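You operate a simulated robot arm through the tools that you are given. There is no shell and no other tool. Be economical: measure what you need, move in short steps, check, and stop when the job is done.

You run a simulated robot arm. Do the job below in one go: nothing can be reset, and whatever is moved stays where it is left.

TASK
Top up the generator's oil to the MAX mark and close it up.
Fine: work with the generator stopped; put the bottle back. Set down upright: oil bottle.

Only the result counts: the job must be done as asked and must still hold three seconds after the hand-in. Knocking over, shifting, dropping, spilling or breaking anything else fails it.

THE ROBOT
A 6-joint arm with a two-finger parallel gripper on a trunk, on a base that drives. Base frame: it is fixed to the floor where the robot stands at the start and does not move with it; the origin is under the middle of the robot, x ahead of it, y to its left, z up. Readings come in mm, rad, newtons and seconds.
With the tool pointing down near the work surface it reaches from about 260 to 800 mm from the robot's upright axis, wherever it stands. Its first joint turns from -2.897 to 2.897 rad. Places, roughly: filter latch [400, 200, 1000]; oil bottle [-1500, 1000, 1000]; oil cap [500, 200, 900]; side cover [400, 200, 1000]. Payload 3.91 kg.
The tool frame sits at the grasp point between the pads (the TCP): z along the fingers, y along the line on which they close. The tips reach 30 mm beyond it. The gripper opens to 110 mm. The fingers are 20 mm wide and 10 mm thick; the gripper's body (48 by 112 mm) begins 55 mm behind the TCP.
Orientation is that of the tool frame in the base frame, as a unit quaternion [w, x, y, z]. With the fingers straight down and closing along the base's y, the tool's x points along the base's -x, its y along +y and its z along -z.

THE INTERFACE
- The arm moves only by the tool send_rows. Its argument "motion" is one flat list of numbers, 6 for each row, row after row: the shift along the base's x, y, z in m, then the turn, a rotation vector about the base's x, y, z in rad. In form: [x, y, z, ax, ay, az, x, y, z, ax, ay, az, ...]. A call has 1 to 12 rows; each row shifts and turns the commanded pose from where the row before left it. "fingers" is the opening, from 0 (shut) to 1 (fully open), set as the call begins (left out, the last holds). A row lasts 0.2 s, in which the tool goes at most 50 mm and 0.15 rad; a call with a longer step from one row to the next is refused whole, and so is a gripper value outside its range. Where a pose cannot be reached the arm comes as near as it can. A force on the tool above 90 N (or 10 N above the force at the start of the call, whichever is more), or a blocked arm, ends the call early, and 0.2 s more pass. The fingers move at their own pace (about 45 mm/s each) and stop on an object; they squeeze with about 24 N. The grip force told is the motor's: it shows also when the fingers shut on nothing. Time passes only in rows, and 0.2 s behind the last, so rows that do not move let the fingers close. The reply holds the time, the measured pose of the TCP, the force on the tool along the base axes, the opening and the grip force, in the units named above and with some noise, with the torque about the TCP (base axes, N m) and any sound that the robot's microphone picked up.
- Cameras (640 x 400 px; columns grow to the right, rows downward): "scene" is now at [10.5, 149.2, 1341.2]; the picture's right is [0.00, -1.00, 0.00], its down [-0.60, -0.00, -0.80] and it looks along [0.80, 0.00, -0.60] (base axes); focal length 214 px, centre (320, 200). "wrist" rides on the gripper at [77, 7, -114] in the tool frame; the picture's right is [-0.09, 1.00, 0.00], its down [-0.80, -0.07, -0.59] and it looks along [-0.59, -0.05, 0.80] (tool axes); focal length 270 px, centre (320, 200). There is no depth. A picture from a camera that has moved, and an enlarged one, comes with that camera's place and axes in the base frame and with its lens.
- get_image(camera): a new picture of that camera. It takes no simulated time.
- slide_trunk(by): slides the trunk up (or, below 0, down) by that many mm; the arm and the scene camera ride with it, the base frame stays. It gives what a move gives, with no picture.
- roll_base(legs): drives the robot by 1 to 6 legs, each [ahead, turn to the left] in mm and rad, along the robot's own axes; the way and the turn of a leg run together, so that a leg with both is an arc; at most 1500 mm and 3.142 rad a leg. The arm and the cameras ride along, it lands a little off, and it stops where it bumps. It gives what a move gives.
- pan_tilt(pan, tilt): turns the head with the scene camera to pan (to the left, within 2.705 rad either way) and tilt (down, from -0.506 to 1.204), counted from straight ahead of the robot. It gives what a move gives.
- enlarge(camera, box): a new picture of the part [left, top, right, bottom] of that camera's present view, enlarged. It takes no simulated time.
- job_done(): hands the job in; it is judged then, once.

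Work in short steps. Places have to be worked out from the pictures, the camera data and where the tool is seen: move nearer, look again, correct. Check each grasp and each placing, and mend what went wrong. You have 120 turns and 98 pictures in all, those below and enlarged ones among them. Open the gripper and draw the arm clear of the work before you hand the job in, unless the task says otherwise; then end with one line.

The tools are called after "Request:" as a command line: name --argument value ..., lists and objects as JSON in quotes. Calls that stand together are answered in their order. send_rows: Moves the arm, as the interface text tells. Its arguments: {"type":"object","properties":{"motion":{"type":"array"},"fingers":{"type":"number"}},"required":["motion"]} The other tools are called the same way: slide_trunk (by) slides the trunk up or down; roll_base (legs) drives the base; pan_tilt (pan, tilt) turns the head that bears the scene camera; get_image (camera) takes a picture; enlarge (camera, box) takes an enlarged picture of a part of a camera's view; job_done () hands the job in.

At the start:

```text
clock: 0.0
tcp_pos: [408.5, 55.8, 1250.0]
orientation: [0.0, -0.001, 1.0, -0.001]
contact_force: [-0.7, -0.1, 0.8]
moment: [0.05, 0.01, 0.01]
width: 110.3
finger_force: 0.0
trunk travel left (down, up): [-289.0, 321.0]
robot x, y, heading: [1.8, 4.3, -0.0]
head pan, tilt: [0.003, 0.639]
```

scene: 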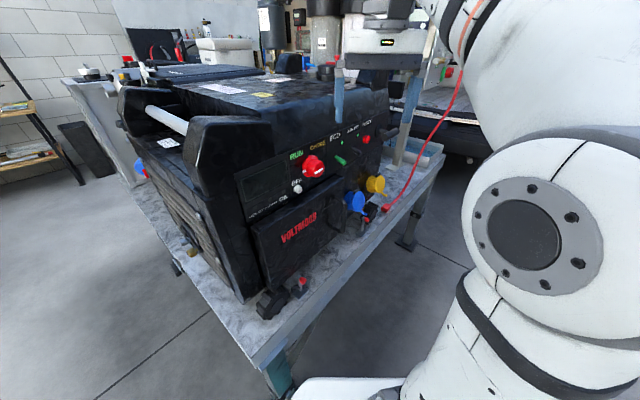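
wrist: 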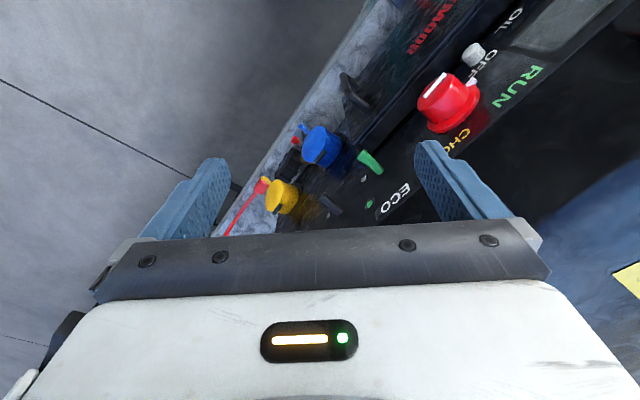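

I see a generator with a control panel (RUN/CHOKE/OFF dial). I'll take a closer look at the panel and the surroundings.

Request:
enlarge --camera "scene" --box '[220, 100, 420, 320]'

Request:
enlarge --camera "scene" --box '[60, 40, 260, 280]'

Request:
enlarge --camera "wrist" --box '[220, 0, 640, 240]'

```text
1.82 times, centred on (320, 210) of scene
camera zoom: at [10.5, 149.2, 1341.2], right [0.0, -1.0, 0.0], down [-0.6, 0.0, -0.8], along [0.8, 0.0, -0.6], focal length 390 px, centre (320, 182)
```

zoom: 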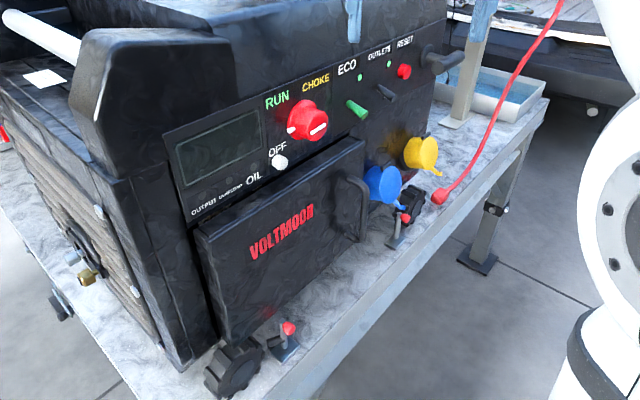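

```text
1.67 times, centred on (160, 160) of scene
camera zoom: at [10.5, 149.2, 1341.2], right [0.0, -1.0, 0.0], down [-0.6, 0.0, -0.8], along [0.8, 0.0, -0.6], focal length 358 px, centre (587, 267)
```

zoom: 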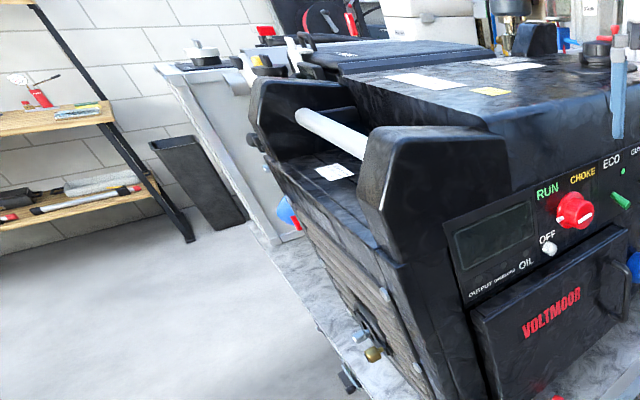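

```text
1.52 times, centred on (430, 120) of wrist
camera zoom: at [331.2, 64.3, 1364.8], right [0.09, 1.0, 0.0], down [0.8, -0.07, 0.59], along [0.59, -0.05, -0.8], focal length 412 px, centre (152, 322)
```

zoom: 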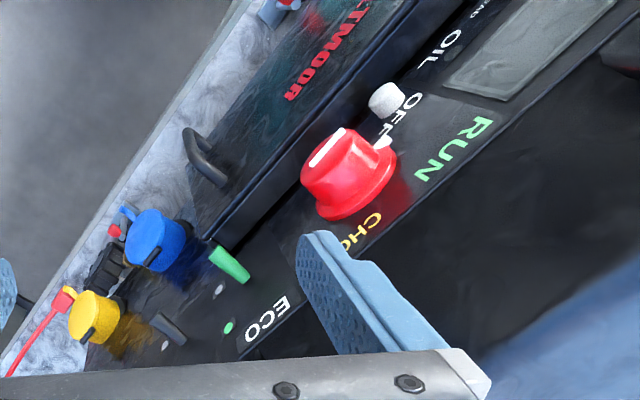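

Let me check for sound and look around for the bottle at the back left.

Request:
pan_tilt --pan 2.55 --tilt 0.3

Request:
get_image --camera "scene"

```text
clock: 2.3
tcp_pos: [408.8, 57.4, 1250.3]
orientation: [0.0, 0.0, 1.0, 0.001]
contact_force: [0.9, -0.2, -0.4]
moment: [0.02, 0.01, 0.01]
width: 110.0
finger_force: 0.2
trunk travel left (down, up): [-289.0, 321.0]
robot x, y, heading: [0.8, 4.7, 0.005]
head pan, tilt: [2.55, 0.3]
```

```text
92 pictures are left
camera scene: at [-154.1, 201.1, 1372.0], right [0.56, 0.83, 0.0], down [0.25, -0.17, -0.96], along [-0.79, 0.53, -0.3], focal length 214 px, centre (320, 200)
```

scene: 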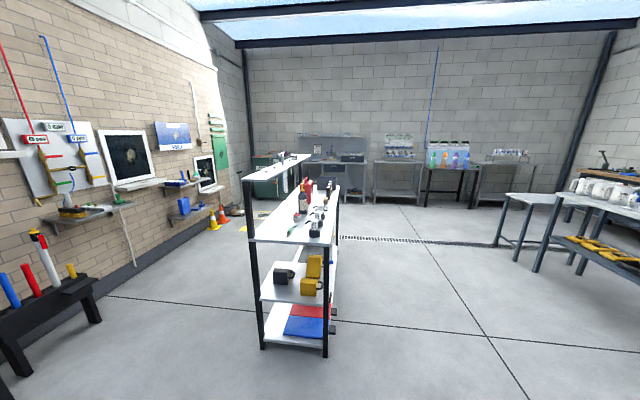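

No sound reported, so the generator seems quiet. I'll zoom on the shelf.

Request:
enlarge --camera "scene" --box '[240, 150, 350, 250]'

Request:
pan_tilt --pan 0 --tilt 0.9

Request:
enlarge --camera "scene" --box '[220, 40, 380, 140]'

Request:
get_image --camera "scene"

```text
4.00 times, centred on (295, 200) of scene
camera zoom: at [-154.1, 201.1, 1372.0], right [0.56, 0.83, 0.0], down [0.25, -0.17, -0.96], along [-0.79, 0.53, -0.3], focal length 858 px, centre (420, 200)
```

zoom: 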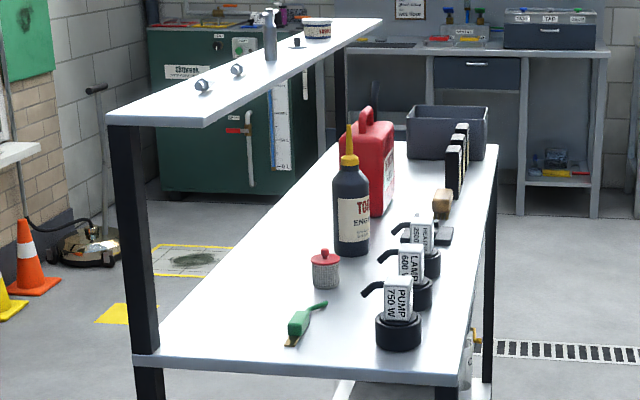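

```text
clock: 4.6
tcp_pos: [407.5, 56.1, 1249.8]
orientation: [0.0, 0.0, 1.0, 0.0]
contact_force: [-0.3, -0.2, -1.1]
moment: [-0.02, 0.01, -0.03]
width: 109.9
finger_force: 0.1
trunk travel left (down, up): [-289.0, 321.0]
robot x, y, heading: [-0.0, -1.1, 0.002]
head pan, tilt: [0.0, 0.901]
```

```text
4.00 times, centred on (300, 90) of scene
camera zoom: at [-1.1, 149.0, 1319.8], right [0.0, -1.0, 0.0], down [-0.78, 0.0, -0.62], along [0.62, 0.0, -0.78], focal length 858 px, centre (400, 640)
```

zoom: 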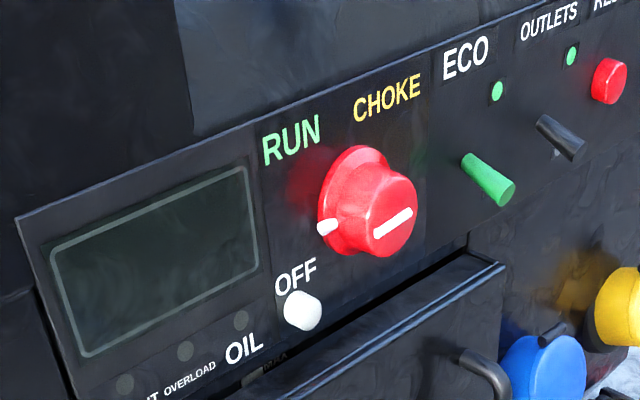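

```text
89 pictures are left
camera scene: at [-1.1, 149.0, 1319.8], right [0.0, -1.0, 0.0], down [-0.78, 0.0, -0.62], along [0.62, 0.0, -0.78], focal length 214 px, centre (320, 200)
```

scene: 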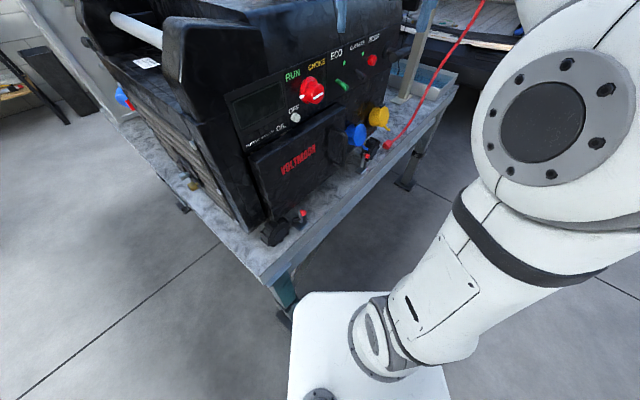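

Knob pointer is at OFF, display dark, no sound: stopped. The front panel faces roughly (-0.63,-0.78), so I'll reposition the base square to it, about 550 mm off, then look close.

Request:
roll_base --legs '[[-250, 0], [0, -0.66], [295, 0], [0, 1.55]]'

Request:
pan_tilt --pan 0 --tilt 0.55

Request:
get_image --camera "scene"

Request:
get_image --camera "wrist"

```text
clock: 13.6
tcp_pos: [205.3, 172.8, 1251.0]
orientation: [0.0, -0.432, 0.902, -0.001]
contact_force: [1.1, 0.7, -0.4]
moment: [0.01, 0.02, 0.03]
width: 110.2
finger_force: 0.1
trunk travel left (down, up): [-289.0, 321.0]
robot x, y, heading: [3.5, -192.4, 0.884]
head pan, tilt: [0.0, 0.901]
```

```text
clock: 14.4
tcp_pos: [204.2, 172.4, 1251.4]
orientation: [0.0, -0.432, 0.902, 0.001]
contact_force: [-0.9, -0.4, 0.6]
moment: [0.02, 0.0, -0.01]
width: 110.1
finger_force: 0.0
trunk travel left (down, up): [-289.0, 321.0]
robot x, y, heading: [6.3, -188.5, 0.886]
head pan, tilt: [0.0, 0.55]
```

```text
88 pictures are left
camera scene: at [-103.6, -86.3, 1349.0], right [0.77, -0.63, 0.0], down [-0.33, -0.41, -0.85], along [0.54, 0.66, -0.52], focal length 214 px, centre (320, 200)
```

scene: 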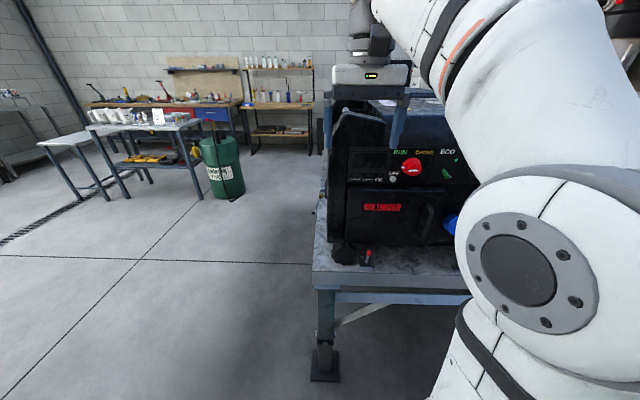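

```text
87 pictures are left
camera wrist: at [151.5, 116.8, 1364.8], right [-0.72, 0.69, 0.0], down [0.56, 0.58, 0.59], along [0.41, 0.43, -0.8], focal length 270 px, centre (320, 200)
```

wrist: 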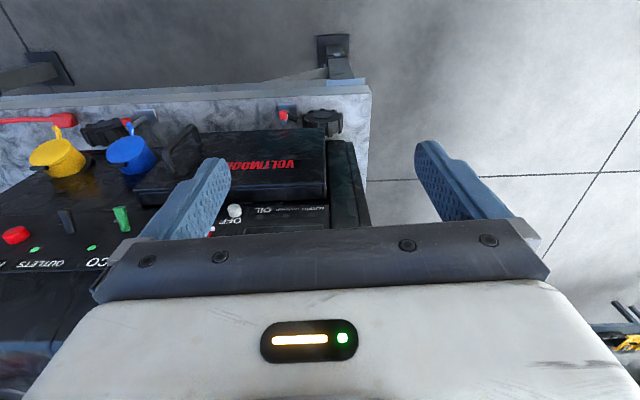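

Nicely square. Zoom at the panel from here.

Request:
enlarge --camera "scene" --box '[320, 130, 480, 290]'

Request:
enlarge --camera "wrist" --box '[20, 80, 380, 270]'

```text
2.50 times, centred on (400, 210) of scene
camera zoom: at [-103.6, -86.3, 1349.0], right [0.77, -0.63, 0.0], down [-0.33, -0.41, -0.85], along [0.54, 0.66, -0.52], focal length 536 px, centre (120, 175)
```

zoom: 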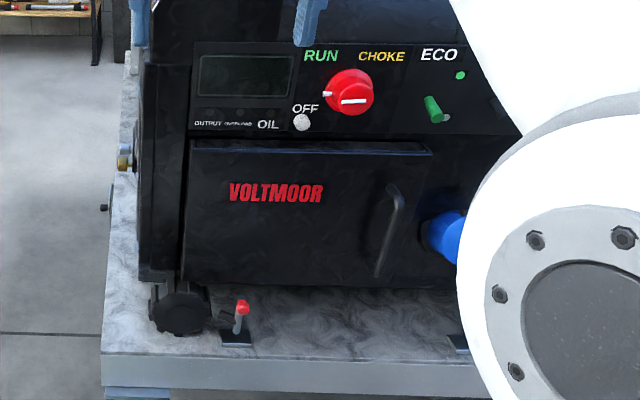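

```text
1.78 times, centred on (200, 175) of wrist
camera zoom: at [151.5, 116.8, 1364.8], right [-0.72, 0.69, 0.0], down [0.56, 0.58, 0.59], along [0.41, 0.43, -0.8], focal length 480 px, centre (533, 244)
```

zoom: 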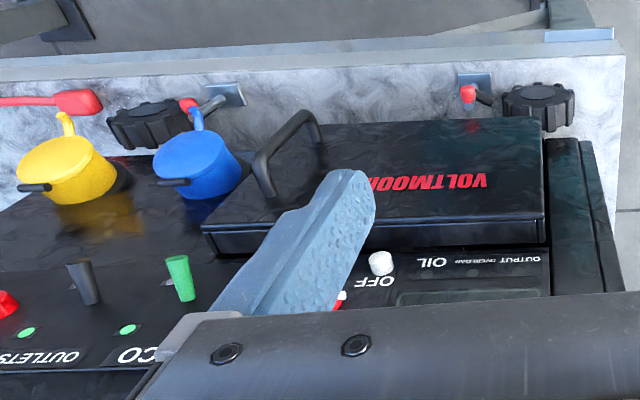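

I'll tip the gripper to point horizontally at the panel, staying where it is, and see whether the arm reaches that.

Request:
send_rows --motion '[0, 0, 0, 0.1108, -0.0903, 0, 0, 0, 0, 0.1108, -0.0903, 0, 0, 0, 0, 0.1108, -0.0903, 0, 0, 0, 0, 0.1108, -0.0903, 0, 0, 0, 0, 0.1108, -0.0903, 0, 0, 0, 0, 0.1108, -0.0903, 0, 0, 0, 0, 0.1108, -0.0903, 0, 0, 0, 0, 0.1108, -0.0903, 0, 0, 0, 0, 0.1108, -0.0903, 0, 0, 0, 0, 0.1108, -0.0903, 0, 0, 0, 0, 0.1108, -0.0903, 0]' --fingers 0

Request:
get_image --camera "wrist"

Request:
get_image --camera "scene"

```text
clock: 16.7
tcp_pos: [216.5, 225.5, 1190.8]
orientation: [0.557, -0.364, 0.71, 0.233]
contact_force: [0.3, -0.1, 0.1]
moment: [0.01, 0.0, -0.01]
width: 0.0
finger_force: 24.4
trunk travel left (down, up): [-289.0, 321.0]
robot x, y, heading: [1.1, -194.0, 0.883]
head pan, tilt: [0.0, 0.55]
stopped in row 11: the arm was blocked; the commanded pose is now the measured one
```

```text
84 pictures are left
camera wrist: at [131.2, 125.6, 1149.5], right [-0.76, 0.65, 0.01], down [-0.22, -0.28, 0.94], along [0.61, 0.71, 0.35], focal length 270 px, centre (320, 200)
```

wrist: 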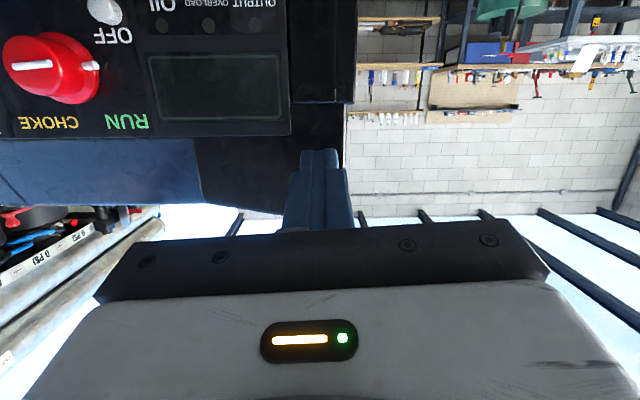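

```text
83 pictures are left
camera scene: at [-103.7, -86.2, 1347.6], right [0.77, -0.63, 0.0], down [-0.33, -0.4, -0.85], along [0.54, 0.66, -0.52], focal length 214 px, centre (320, 200)
```

scene: 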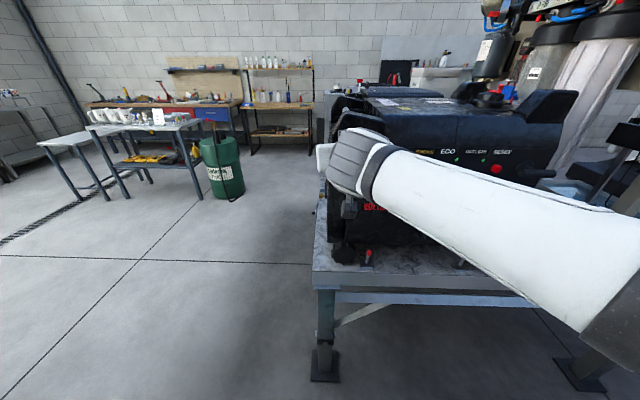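

The horizontal pose is cramped this close; I'll back up 250 mm and retry with the arm further out.

Request:
roll_base --legs '[[-250, 0]]'

Request:
send_rows --motion '[0.02, 0.024, 0, 0.06, -0.05, 0, 0.02, 0.024, 0, 0.06, -0.05, 0, 0.02, 0.024, -0.02, 0.06, -0.05, 0, 0.02, 0.024, -0.02, 0.06, -0.05, 0, 0.02, 0.024, -0.02, 0.0, 0, 0]'

Request:
get_image --camera "scene"

```text
clock: 18.5
tcp_pos: [59.1, 31.7, 1193.8]
orientation: [0.557, -0.364, 0.709, 0.234]
contact_force: [1.5, 0.8, -0.3]
moment: [0.02, -0.01, 0.01]
width: 0.0
finger_force: 24.4
trunk travel left (down, up): [-289.0, 321.0]
robot x, y, heading: [-156.3, -382.7, 0.884]
head pan, tilt: [0.0, 0.55]
```

```text
clock: 19.7
tcp_pos: [159.4, 151.4, 1132.7]
orientation: [0.665, -0.316, 0.617, 0.279]
contact_force: [-0.1, -0.4, -0.8]
moment: [-0.02, -0.02, 0.05]
width: 0.1
finger_force: 23.6
trunk travel left (down, up): [-289.0, 321.0]
robot x, y, heading: [-154.2, -383.9, 0.887]
head pan, tilt: [0.0, 0.55]
```

```text
82 pictures are left
camera scene: at [-261.2, -279.1, 1349.0], right [0.77, -0.63, 0.0], down [-0.33, -0.4, -0.85], along [0.54, 0.66, -0.52], focal length 214 px, centre (320, 200)
```

scene: 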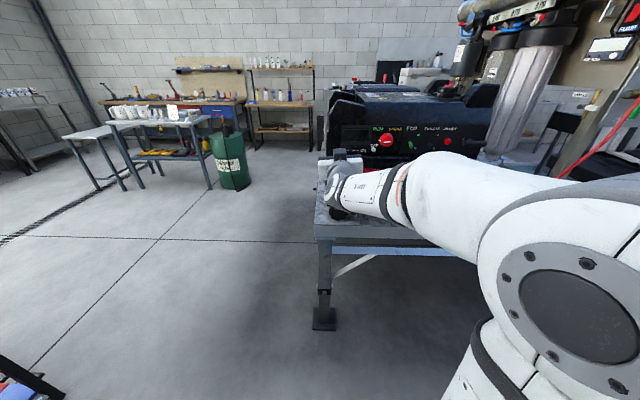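

The horizontal pose works now. Look through the wrist camera.

Request:
get_image --camera "wrist"

```text
81 pictures are left
camera wrist: at [86.2, 67.0, 1050.7], right [-0.77, 0.64, 0.01], down [-0.39, -0.49, 0.78], along [0.51, 0.59, 0.62], focal length 270 px, centre (320, 200)
```

wrist: 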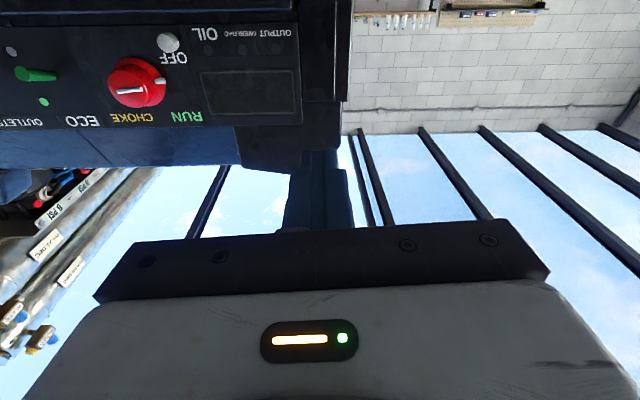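

Request:
enlarge --camera "scene" --box '[310, 100, 470, 220]'

Request:
enlarge --camera "wrist" --box '[0, 0, 320, 160]'

```text
3.33 times, centred on (390, 160) of scene
camera zoom: at [-261.2, -279.1, 1349.0], right [0.77, -0.63, 0.0], down [-0.33, -0.4, -0.85], along [0.54, 0.66, -0.52], focal length 715 px, centre (87, 333)
```

zoom: 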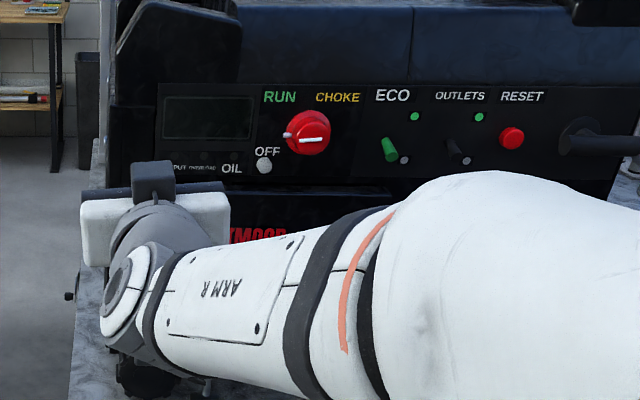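

```text
2.00 times, centred on (160, 80) of wrist
camera zoom: at [86.2, 67.0, 1050.7], right [-0.77, 0.64, 0.01], down [-0.39, -0.49, 0.78], along [0.51, 0.59, 0.62], focal length 541 px, centre (640, 440)
```

zoom: 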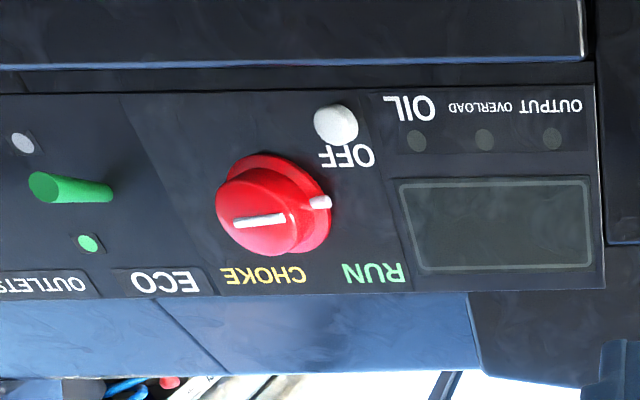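

The generator is off. I'll tilt the gripper so that the wrist camera looks level at the side cover.

Request:
send_rows --motion '[0.0106, -0.0345, -0.026, -0.1008, 0.0822, 0, 0.0106, -0.0345, -0.026, -0.1008, 0.0822, 0, 0.0106, -0.0345, -0.026, -0.1008, 0.0822, 0, 0.0106, -0.0345, -0.026, -0.1008, 0.0822, 0, 0.0106, -0.0345, -0.026, -0.1008, 0.0822, 0]'

Request:
get_image --camera "wrist"

```text
clock: 20.9
tcp_pos: [197.1, -9.3, 997.3]
orientation: [0.425, -0.409, 0.788, 0.176]
contact_force: [0.7, 0.7, -0.9]
moment: [-0.03, -0.02, -0.01]
width: 0.2
finger_force: 24.0
out of reach, approached as far as the arm can: row 4
trunk travel left (down, up): [-289.0, 321.0]
robot x, y, heading: [-152.5, -381.3, 0.883]
head pan, tilt: [0.0, 0.55]
```

```text
78 pictures are left
camera wrist: at [108.7, -113.3, 1000.4], right [-0.76, 0.65, 0.0], down [-0.01, -0.02, 1.0], along [0.65, 0.76, 0.02], focal length 270 px, centre (320, 200)
```

wrist: 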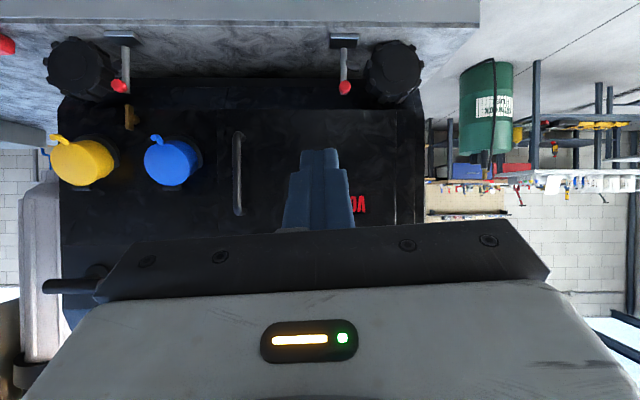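

Request:
enlarge --camera "wrist" --box '[40, 20, 440, 240]'

```text
1.60 times, centred on (240, 130) of wrist
camera zoom: at [108.7, -113.3, 1000.4], right [-0.76, 0.65, 0.0], down [-0.01, -0.02, 1.0], along [0.65, 0.76, 0.02], focal length 432 px, centre (448, 312)
```

zoom: 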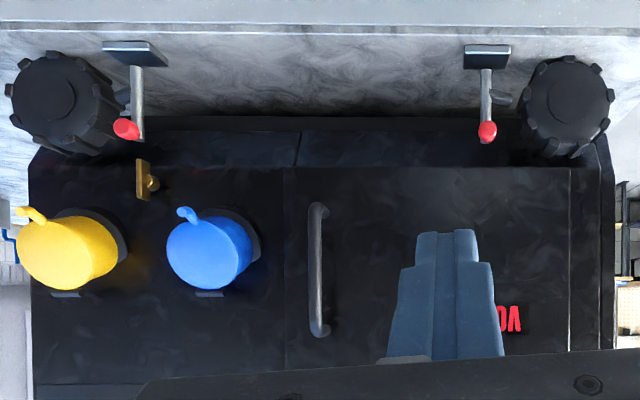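

The cover has a vertical handle at its right, so it most likely hinges at left. I'll bring the gripper horizontal in front of the handle (est. F≈340, L≈-270, z≈980), part open.

Request:
send_rows --motion '[0.0293, 0.0069, -0.0033, 0.0793, -0.0647, 0, 0.0293, 0.0069, -0.0033, 0.0793, -0.0647, 0, 0.0293, 0.0069, -0.0033, 0.0793, -0.0647, 0, 0.0293, 0.0069, -0.0033, 0.0793, -0.0647, 0, 0.0293, 0.0069, -0.0033, 0.0793, -0.0647, 0, 0.0293, 0.0069, -0.0033, 0.0793, -0.0647, 0]' --fingers 0.4

Request:
get_image --camera "wrist"

Request:
enlarge --camera "scene" --box '[310, 100, 470, 220]'

```text
clock: 22.3
tcp_pos: [351.1, 31.9, 981.2]
orientation: [0.634, -0.337, 0.641, 0.272]
contact_force: [-0.4, 0.5, -0.2]
moment: [-0.01, 0.01, 0.01]
width: 43.9
finger_force: 0.1
out of reach, approached as far as the arm can: row 1, 2
trunk travel left (down, up): [-289.0, 321.0]
robot x, y, heading: [-151.5, -381.9, 0.882]
head pan, tilt: [0.0, 0.55]
```

```text
76 pictures are left
camera wrist: at [275.3, -58.5, 909.4], right [-0.78, 0.63, 0.01], down [-0.34, -0.44, 0.83], along [0.53, 0.64, 0.55], focal length 270 px, centre (320, 200)
```

wrist: 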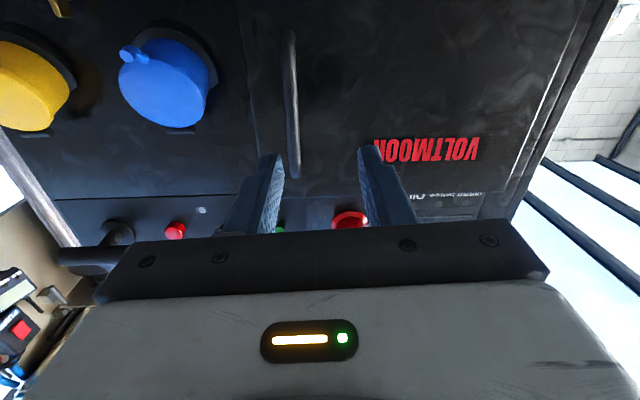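

```text
3.33 times, centred on (390, 160) of scene
camera zoom: at [-261.4, -279.1, 1349.0], right [0.77, -0.63, 0.0], down [-0.33, -0.4, -0.85], along [0.54, 0.66, -0.52], focal length 715 px, centre (87, 333)
```

zoom: 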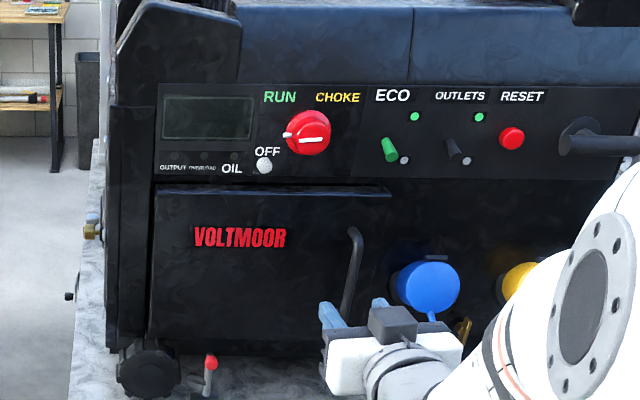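

The handle is ~20 mm further right. Shift and advance so the fingertips straddle the bar.

Request:
send_rows --motion '[0.0163, -0.0133, 0, 0, 0, 0, 0.0246, 0.0302, -0.002, 0, 0, 0, 0.0246, 0.0302, -0.002, 0, 0, 0]'

Request:
get_image --camera "wrist"

Request:
enlarge --camera "scene" --box '[310, 100, 470, 220]'

```text
clock: 23.1
tcp_pos: [413.6, 79.6, 975.5]
orientation: [0.633, -0.335, 0.643, 0.272]
contact_force: [-0.3, 0.3, 1.3]
moment: [-0.02, 0.01, 0.02]
width: 44.1
finger_force: 0.0
trunk travel left (down, up): [-289.0, 321.0]
robot x, y, heading: [-153.9, -384.8, 0.885]
head pan, tilt: [0.0, 0.55]
```

```text
74 pictures are left
camera wrist: at [337.9, -11.4, 904.8], right [-0.78, 0.63, 0.01], down [-0.34, -0.44, 0.83], along [0.53, 0.64, 0.55], focal length 270 px, centre (320, 200)
```

wrist: 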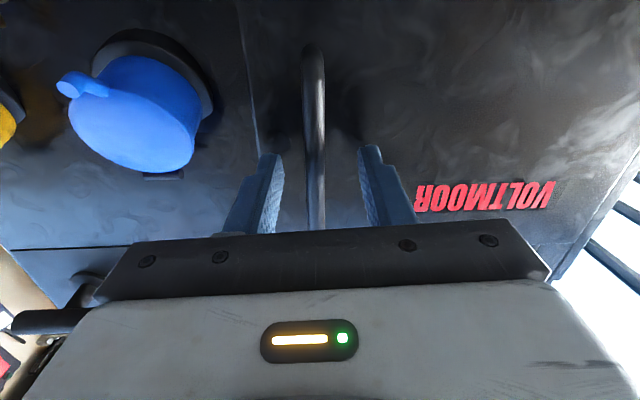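

```text
3.33 times, centred on (390, 160) of scene
camera zoom: at [-261.1, -279.1, 1349.0], right [0.77, -0.63, 0.0], down [-0.33, -0.4, -0.85], along [0.54, 0.66, -0.52], focal length 715 px, centre (87, 333)
```

zoom: 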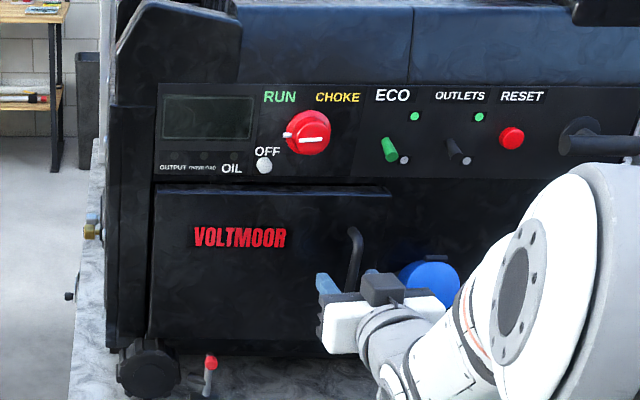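

Bar looks centred; close and see whether the fingers catch it.

Request:
send_rows --motion '[0.005, 0.006, 0, 0, 0, 0, 0, 0, 0, 0, 0, 0, 0, 0, 0, 0, 0, 0, 0, 0, 0, 0, 0, 0]' --fingers 0

Request:
get_image --camera "wrist"

```text
clock: 24.1
tcp_pos: [420.8, 83.6, 976.1]
orientation: [0.632, -0.335, 0.643, 0.273]
contact_force: [10.9, -11.0, -2.1]
moment: [0.44, 0.84, -0.13]
width: 11.7
finger_force: 44.9
trunk travel left (down, up): [-289.0, 321.0]
robot x, y, heading: [-149.5, -383.3, 0.888]
head pan, tilt: [0.0, 0.55]
```

```text
72 pictures are left
camera wrist: at [344.2, -6.9, 904.5], right [-0.77, 0.63, 0.02], down [-0.34, -0.44, 0.83], along [0.53, 0.64, 0.55], focal length 270 px, centre (320, 200)
```

wrist: 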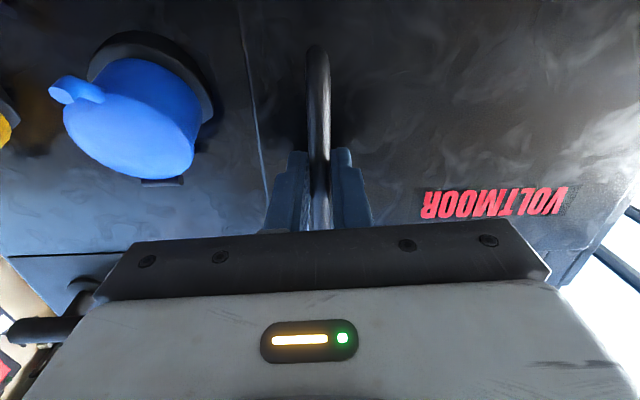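

Handle gripped (11.7 mm). Test pull of ~12 mm with a matching small left-hinge rotation.

Request:
send_rows --motion '[-0.0045, -0.004, 0, 0, 0, -0.03, -0.0045, -0.004, 0, 0, 0, -0.03]'

Request:
get_image --camera "wrist"

```text
clock: 24.7
tcp_pos: [410.6, 76.2, 975.6]
orientation: [0.64, -0.317, 0.652, 0.253]
contact_force: [6.9, -8.1, -3.5]
moment: [0.65, 0.7, -0.05]
width: 11.9
finger_force: 44.8
trunk travel left (down, up): [-289.0, 321.0]
robot x, y, heading: [-154.8, -386.4, 0.885]
head pan, tilt: [0.0, 0.55]
```

```text
71 pictures are left
camera wrist: at [329.2, -10.1, 904.5], right [-0.74, 0.68, 0.01], down [-0.37, -0.41, 0.83], along [0.57, 0.61, 0.55], focal length 270 px, centre (320, 200)
```

wrist: 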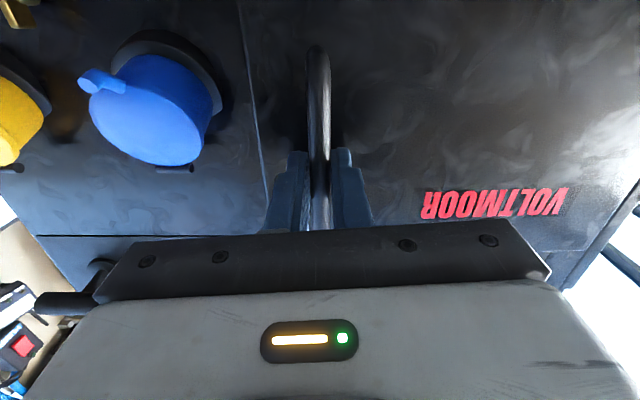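

The cover swings on a left hinge (no latch needed). Follow the arc around the hinge at (F385, L-51).

Request:
send_rows --motion '[-0.0196, -0.0117, 0, 0, 0, -0.1, -0.0207, -0.0097, 0, 0, 0, -0.1, -0.0215, -0.0075, 0, 0, 0, -0.1, -0.0222, -0.0054, 0, 0, 0, -0.1]'

Request:
enlarge --camera "scene" --box '[310, 100, 470, 220]'

```text
clock: 25.7
tcp_pos: [326.1, 37.2, 976.2]
orientation: [0.677, -0.181, 0.703, 0.121]
contact_force: [5.8, -24.5, -15.9]
moment: [0.79, 0.63, -0.12]
width: 11.8
finger_force: 45.0
trunk travel left (down, up): [-289.0, 321.0]
robot x, y, heading: [-153.2, -383.5, 0.885]
head pan, tilt: [0.0, 0.55]
```

```text
3.33 times, centred on (390, 160) of scene
camera zoom: at [-259.2, -281.4, 1349.3], right [0.77, -0.63, 0.0], down [-0.33, -0.4, -0.85], along [0.54, 0.66, -0.52], focal length 715 px, centre (87, 333)
```

zoom: 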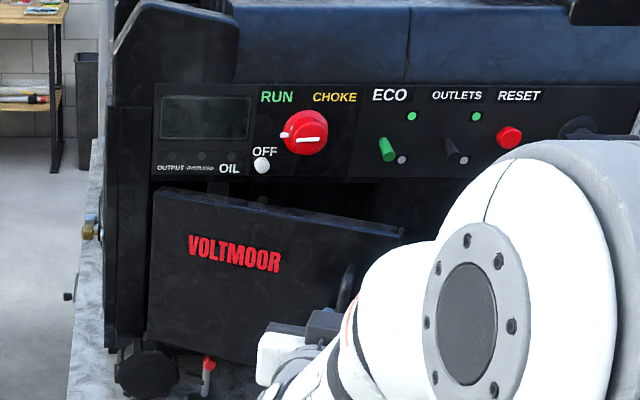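

Swinging well with modest force. Continue.

Request:
send_rows --motion '[-0.0227, -0.0032, 0, 0, 0, -0.1, -0.0228, -0.0009, 0, 0, 0, -0.1, -0.0228, 0.0014, 0, 0, 0, -0.1]'

Request:
enlarge --camera "scene" --box '[310, 100, 470, 240]'

```text
clock: 26.5
tcp_pos: [258.5, 33.8, 975.2]
orientation: [0.688, -0.072, 0.722, 0.016]
contact_force: [-1.6, -43.1, -24.2]
moment: [1.07, -0.5, -0.32]
width: 12.0
finger_force: 44.9
trunk travel left (down, up): [-289.0, 321.0]
robot x, y, heading: [-156.8, -384.2, 0.885]
head pan, tilt: [0.0, 0.55]
```

```text
2.86 times, centred on (390, 170) of scene
camera zoom: at [-260.2, -283.2, 1349.4], right [0.77, -0.63, 0.0], down [-0.33, -0.4, -0.85], along [0.54, 0.66, -0.52], focal length 613 px, centre (120, 286)
```

zoom: 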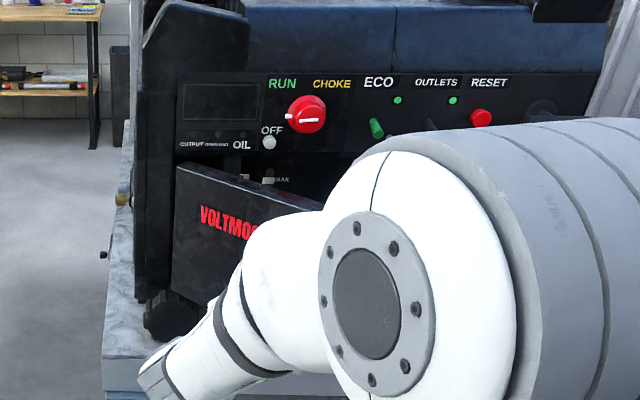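

Force is radial outward — my assumed hinge radius is a bit small. Continue with an outward correction.

Request:
send_rows --motion '[-0.0225, -0.0013, 0, 0, 0, -0.1, -0.022, 0.0029, 0, 0, 0, -0.1, -0.022, 0.0051, 0, 0, 0, -0.1]'

Request:
get_image --camera "wrist"

```text
clock: 27.3
tcp_pos: [191.7, 50.5, 975.9]
orientation: [0.683, 0.032, 0.725, -0.085]
contact_force: [-0.7, -2.3, -29.5]
moment: [1.02, 0.13, 0.08]
width: 11.8
finger_force: 45.3
trunk travel left (down, up): [-289.0, 321.0]
robot x, y, heading: [-153.8, -386.0, 0.891]
head pan, tilt: [0.0, 0.55]
```

```text
68 pictures are left
camera wrist: at [75.3, 71.1, 904.7], right [0.17, 0.99, 0.01], down [-0.55, 0.09, 0.83], along [0.82, -0.15, 0.55], focal length 270 px, centre (320, 200)
```

wrist: 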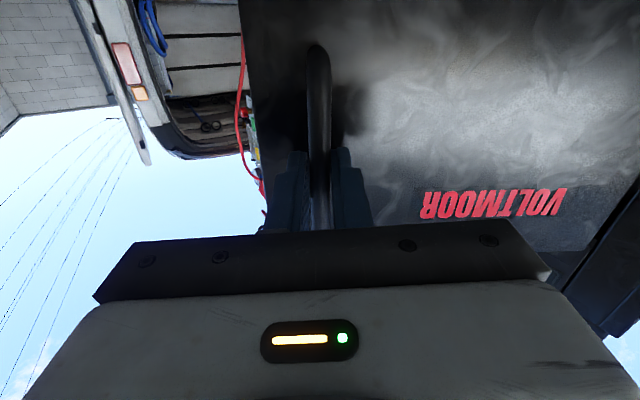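

Request:
send_rows --motion '[-0.0204, 0.0102, 0, 0, 0, -0.1, -0.0195, 0.0118, 0, 0, 0, -0.1, -0.0183, 0.0138, 0, 0, 0, -0.1, -0.017, 0.0155, 0, 0, 0, -0.1]'

Request:
get_image --camera "scene"

```text
clock: 28.3
tcp_pos: [116.2, 100.9, 975.6]
orientation: [0.653, 0.177, 0.703, -0.219]
contact_force: [0.7, 2.0, -19.1]
moment: [0.82, -0.49, 0.19]
width: 11.6
finger_force: 44.6
trunk travel left (down, up): [-289.0, 321.0]
robot x, y, heading: [-153.1, -383.1, 0.886]
head pan, tilt: [0.0, 0.55]
```

```text
67 pictures are left
camera scene: at [-260.3, -277.7, 1349.1], right [0.77, -0.63, 0.0], down [-0.33, -0.41, -0.85], along [0.54, 0.66, -0.52], focal length 214 px, centre (320, 200)
```

scene: 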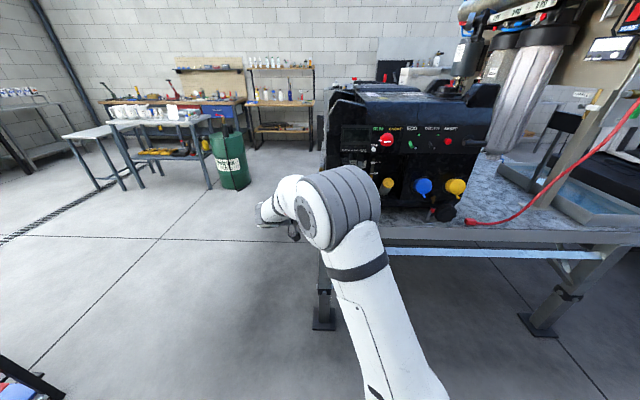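

Door about 85° open. Release and retreat along the tool axis, then check the door stays.

Request:
send_rows --motion '[0, 0, 0, 0, 0, 0, 0, 0, 0, 0, 0, 0, -0.021, 0.014, 0, 0, 0, 0, -0.03, 0.02, 0, 0, 0, 0, -0.03, 0.02, 0, 0, 0, 0]' --fingers 0.45

Request:
enlarge --camera "scene" --box '[310, 80, 500, 240]'

Request:
get_image --camera "wrist"

```text
clock: 29.5
tcp_pos: [44.7, 149.0, 972.7]
orientation: [0.652, 0.176, 0.705, -0.218]
contact_force: [0.2, 0.0, -0.2]
moment: [0.01, 0.02, -0.01]
width: 49.5
finger_force: 0.0
out of reach, approached as far as the arm can: row 5
trunk travel left (down, up): [-289.0, 321.0]
robot x, y, heading: [-152.9, -379.5, 0.884]
head pan, tilt: [0.0, 0.55]
```

```text
2.50 times, centred on (405, 160) of scene
camera zoom: at [-260.9, -279.1, 1349.1], right [0.77, -0.63, 0.0], down [-0.33, -0.4, -0.85], along [0.54, 0.66, -0.52], focal length 536 px, centre (108, 300)
```

zoom: 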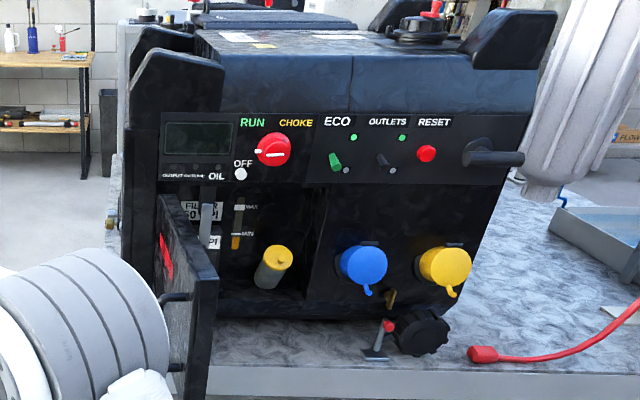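

```text
65 pictures are left
camera wrist: at [-55.8, 213.5, 902.6], right [0.54, 0.84, 0.01], down [-0.47, 0.29, 0.84], along [0.7, -0.45, 0.55], focal length 270 px, centre (320, 200)
```

wrist: 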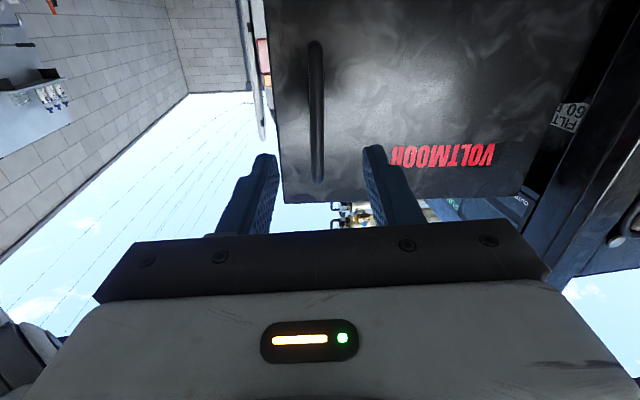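

Inside I see a sight gauge (MAX/MIN) and a yellow oil cap on a tilted neck. Zoom in.

Request:
enlarge --camera "scene" --box '[360, 130, 440, 210]'

```text
5.00 times, centred on (400, 170) of scene
camera zoom: at [-260.9, -279.1, 1349.1], right [0.77, -0.63, 0.0], down [-0.33, -0.4, -0.85], along [0.54, 0.66, -0.52], focal length 1072 px, centre (-80, 350)
```

zoom: 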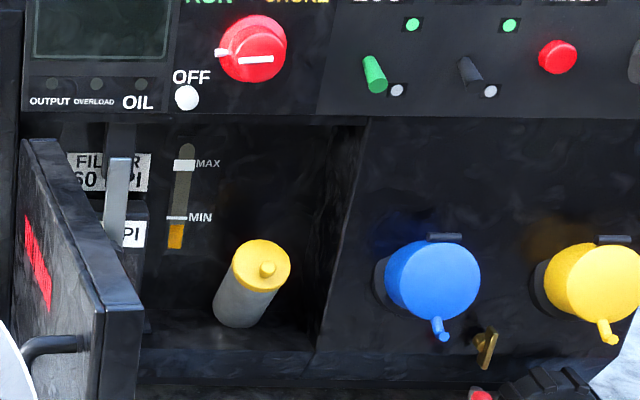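

I'll back the base 200 mm to clear the door, then swing the gripper round to face the opening.

Request:
roll_base --legs '[[-200, 0]]'

Request:
send_rows --motion '[0.0334, -0.0066, 0.005, 0, 0, 0.146, 0.0334, -0.0066, 0.005, 0, 0, 0.146, 0.0334, -0.0066, 0.005, 0, 0, 0.146, 0.0334, -0.0066, 0.005, 0, 0, 0.146, 0.0334, -0.0066, 0.005, 0, 0, 0.146, 0.0334, -0.0066, 0.005, 0, 0, 0.146, 0.0334, -0.0066, 0.005, 0, 0, 0.146, 0.0334, -0.0066, 0.005, 0, 0, 0.146, 0.0334, -0.0066, 0.005, 0, 0, 0.146, 0.0334, -0.0066, 0.005, 0, 0, 0.146]' --fingers 1

Request:
get_image --camera "wrist"

Request:
get_image --camera "scene"

```text
clock: 31.1
tcp_pos: [-81.0, -3.9, 974.7]
orientation: [0.653, 0.175, 0.705, -0.216]
contact_force: [-0.1, 0.0, -0.1]
moment: [-0.02, -0.02, 0.0]
width: 49.6
finger_force: 0.0
trunk travel left (down, up): [-289.0, 321.0]
robot x, y, heading: [-275.3, -531.9, 0.884]
head pan, tilt: [0.0, 0.55]
```

```text
clock: 33.2
tcp_pos: [253.7, -71.2, 1021.4]
orientation: [0.63, -0.34, 0.642, 0.274]
contact_force: [-0.2, 0.5, 0.6]
moment: [0.0, 0.04, -0.02]
width: 110.0
finger_force: 0.0
trunk travel left (down, up): [-289.0, 321.0]
robot x, y, heading: [-280.4, -538.1, 0.881]
head pan, tilt: [0.0, 0.55]
```

```text
63 pictures are left
camera wrist: at [178.0, -162.7, 951.6], right [-0.78, 0.62, 0.01], down [-0.33, -0.43, 0.84], along [0.53, 0.65, 0.55], focal length 270 px, centre (320, 200)
```

wrist: 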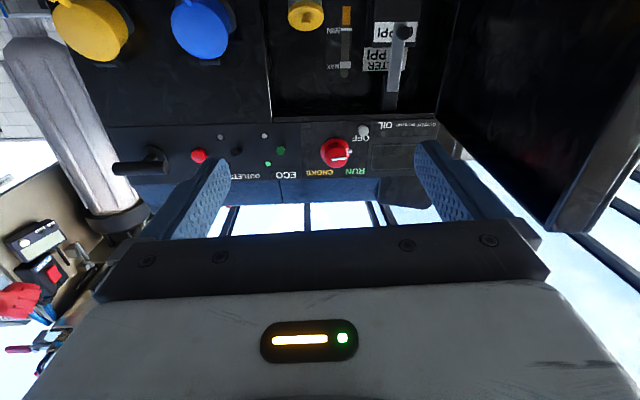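

```text
62 pictures are left
camera scene: at [-386.3, -432.0, 1349.0], right [0.77, -0.63, 0.0], down [-0.33, -0.41, -0.85], along [0.54, 0.66, -0.52], focal length 214 px, centre (320, 200)
```

scene: 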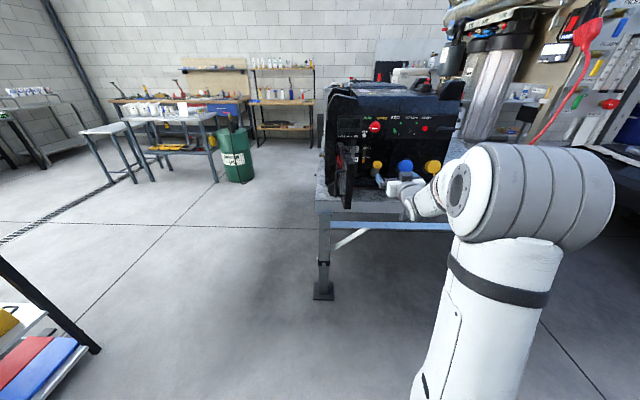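

Cap triangulates to about F409, L-255, z947. Tilt the gripper so the camera looks level and bring the base 200 forward for a close look.

Request:
send_rows --motion '[-0.0041, -0.0095, -0.004, -0.093, 0.0758, 0, -0.0041, -0.0095, -0.004, -0.093, 0.0758, 0, -0.0041, -0.0095, -0.004, -0.093, 0.0758, 0, -0.0041, -0.0095, -0.004, -0.093, 0.0758, 0, -0.0041, -0.0095, -0.004, -0.093, 0.0758, 0]'

Request:
roll_base --legs '[[200, 0]]'

Request:
enlarge --camera "wrist" --box '[220, 80, 420, 240]'

Request:
enlarge --camera "scene" --box '[360, 140, 440, 210]'

```text
clock: 34.5
tcp_pos: [232.7, -117.9, 1002.8]
orientation: [0.405, -0.418, 0.793, 0.179]
contact_force: [0.1, -0.3, -0.3]
moment: [0.01, 0.0, 0.01]
width: 109.9
finger_force: 0.0
trunk travel left (down, up): [-289.0, 321.0]
robot x, y, heading: [-276.1, -533.9, 0.892]
head pan, tilt: [0.0, 0.55]
```

```text
clock: 36.0
tcp_pos: [360.6, 38.9, 1002.8]
orientation: [0.404, -0.418, 0.794, 0.178]
contact_force: [0.1, -0.8, 0.3]
moment: [-0.04, 0.0, 0.0]
width: 110.3
finger_force: 0.0
trunk travel left (down, up): [-289.0, 321.0]
robot x, y, heading: [-153.4, -381.2, 0.89]
head pan, tilt: [0.0, 0.55]
```

```text
2.50 times, centred on (320, 160) of wrist
camera zoom: at [272.8, -67.9, 1011.5], right [-0.78, 0.63, 0.02], down [0.02, 0.0, 1.0], along [0.63, 0.78, -0.02], focal length 676 px, centre (320, 300)
```

zoom: 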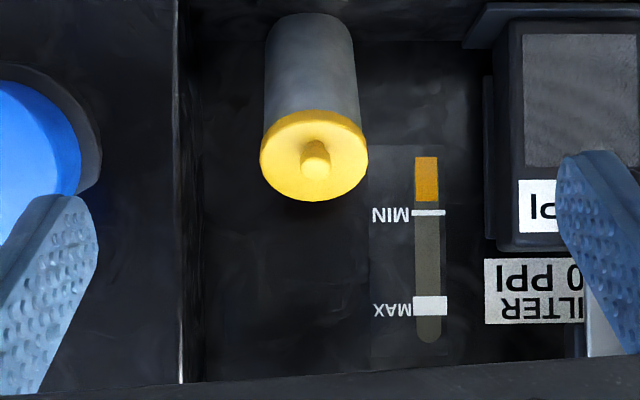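

```text
5.71 times, centred on (400, 175) of scene
camera zoom: at [-258.8, -276.0, 1349.0], right [0.78, -0.63, 0.0], down [-0.33, -0.4, -0.85], along [0.54, 0.66, -0.52], focal length 1226 px, centre (-137, 343)
```

zoom: 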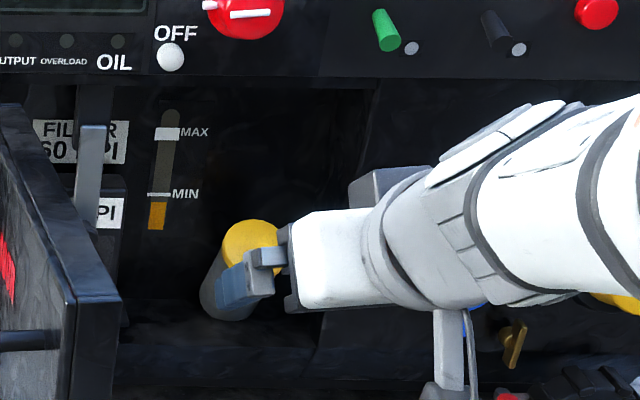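

Great view: oil is below MIN, cap ~46 mm diameter on a neck leaning ~30° toward me. I'll pitch the gripper to the cap's axis (~58° down), narrow the fingers, and bring the base forward 100.

Request:
send_rows --motion '[-0.0028, -0.0035, 0.0118, -0.0707, 0.0577, 0, -0.0028, -0.0035, 0.0118, -0.0707, 0.0577, 0, -0.0028, -0.0035, 0.0118, -0.0707, 0.0577, 0, -0.0028, -0.0035, 0.0118, -0.0707, 0.0577, 0]' --fingers 0.62

Request:
roll_base --legs '[[100, 0]]'

Request:
get_image --camera "wrist"

Request:
enlarge --camera "scene" --box '[340, 120, 480, 240]'

```text
clock: 37.0
tcp_pos: [354.8, 12.6, 1043.1]
orientation: [0.248, -0.45, 0.848, 0.129]
contact_force: [-0.6, 1.3, 0.0]
moment: [-0.01, -0.03, 0.0]
width: 68.2
finger_force: 0.0
out of reach, approached as far as the arm can: row 4
trunk travel left (down, up): [-289.0, 321.0]
robot x, y, heading: [-150.7, -380.0, 0.889]
head pan, tilt: [0.0, 0.55]
```

```text
clock: 38.2
tcp_pos: [418.8, 91.5, 1041.9]
orientation: [0.25, -0.45, 0.848, 0.129]
contact_force: [0.3, 0.1, -0.5]
moment: [0.02, 0.02, 0.0]
width: 68.3
finger_force: 0.2
trunk travel left (down, up): [-289.0, 321.0]
robot x, y, heading: [-86.7, -302.2, 0.884]
head pan, tilt: [0.0, 0.55]
```

```text
59 pictures are left
camera wrist: at [341.9, -9.5, 1097.7], right [-0.78, 0.62, 0.04], down [0.25, 0.26, 0.93], along [0.57, 0.74, -0.36], focal length 270 px, centre (320, 200)
```

wrist: 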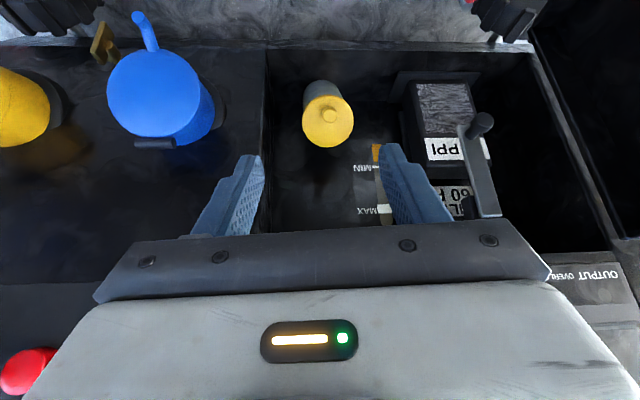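

```text
3.33 times, centred on (410, 180) of scene
camera zoom: at [-194.7, -197.4, 1349.0], right [0.77, -0.63, 0.0], down [-0.33, -0.4, -0.85], along [0.54, 0.66, -0.52], focal length 715 px, centre (20, 267)
```

zoom: 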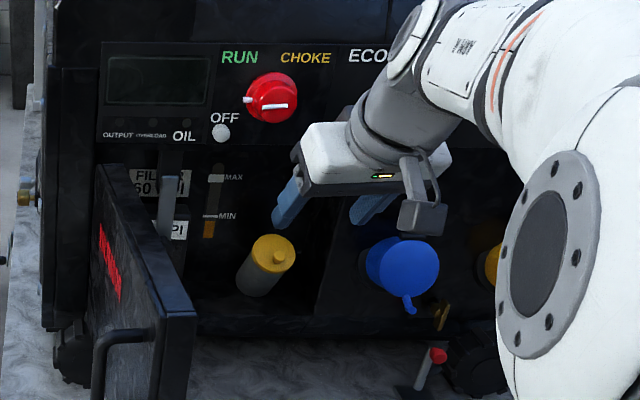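

Cap refined: (F408, L-255, z947), consistent in both views. Align onto the axis, then descend.

Request:
send_rows --motion '[0.0134, 0.0291, -0.03, 0, 0, 0, 0.0062, 0.0089, -0.0169, 0, 0, 0]' --fingers 0.57

Request:
get_image --camera "wrist"

Request:
enlarge --camera "scene" --box '[340, 120, 480, 240]'

```text
clock: 38.8
tcp_pos: [439.9, 127.9, 995.0]
orientation: [0.249, -0.451, 0.847, 0.13]
contact_force: [0.1, 0.4, 0.2]
moment: [0.03, -0.01, 0.0]
width: 62.6
finger_force: 0.0
trunk travel left (down, up): [-289.0, 321.0]
robot x, y, heading: [-86.9, -302.5, 0.889]
head pan, tilt: [0.0, 0.55]
```

```text
57 pictures are left
camera wrist: at [361.8, 27.9, 1050.4], right [-0.78, 0.62, 0.04], down [0.25, 0.26, 0.93], along [0.57, 0.74, -0.36], focal length 270 px, centre (320, 200)
```

wrist: 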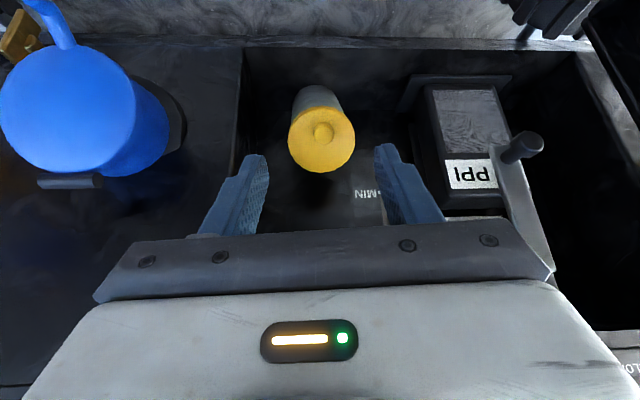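

```text
3.33 times, centred on (410, 180) of scene
camera zoom: at [-194.4, -197.0, 1349.1], right [0.77, -0.63, 0.0], down [-0.33, -0.41, -0.85], along [0.54, 0.66, -0.52], focal length 715 px, centre (20, 267)
```

zoom: 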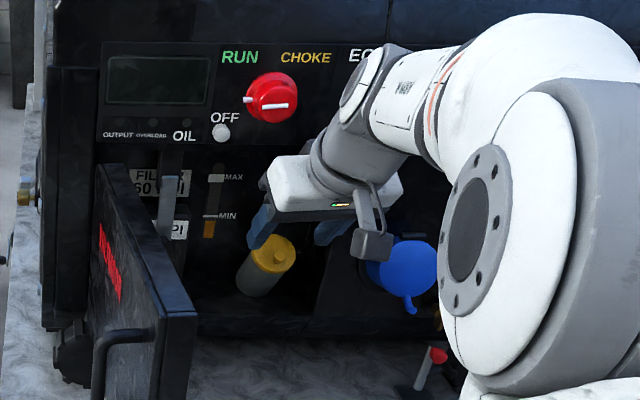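

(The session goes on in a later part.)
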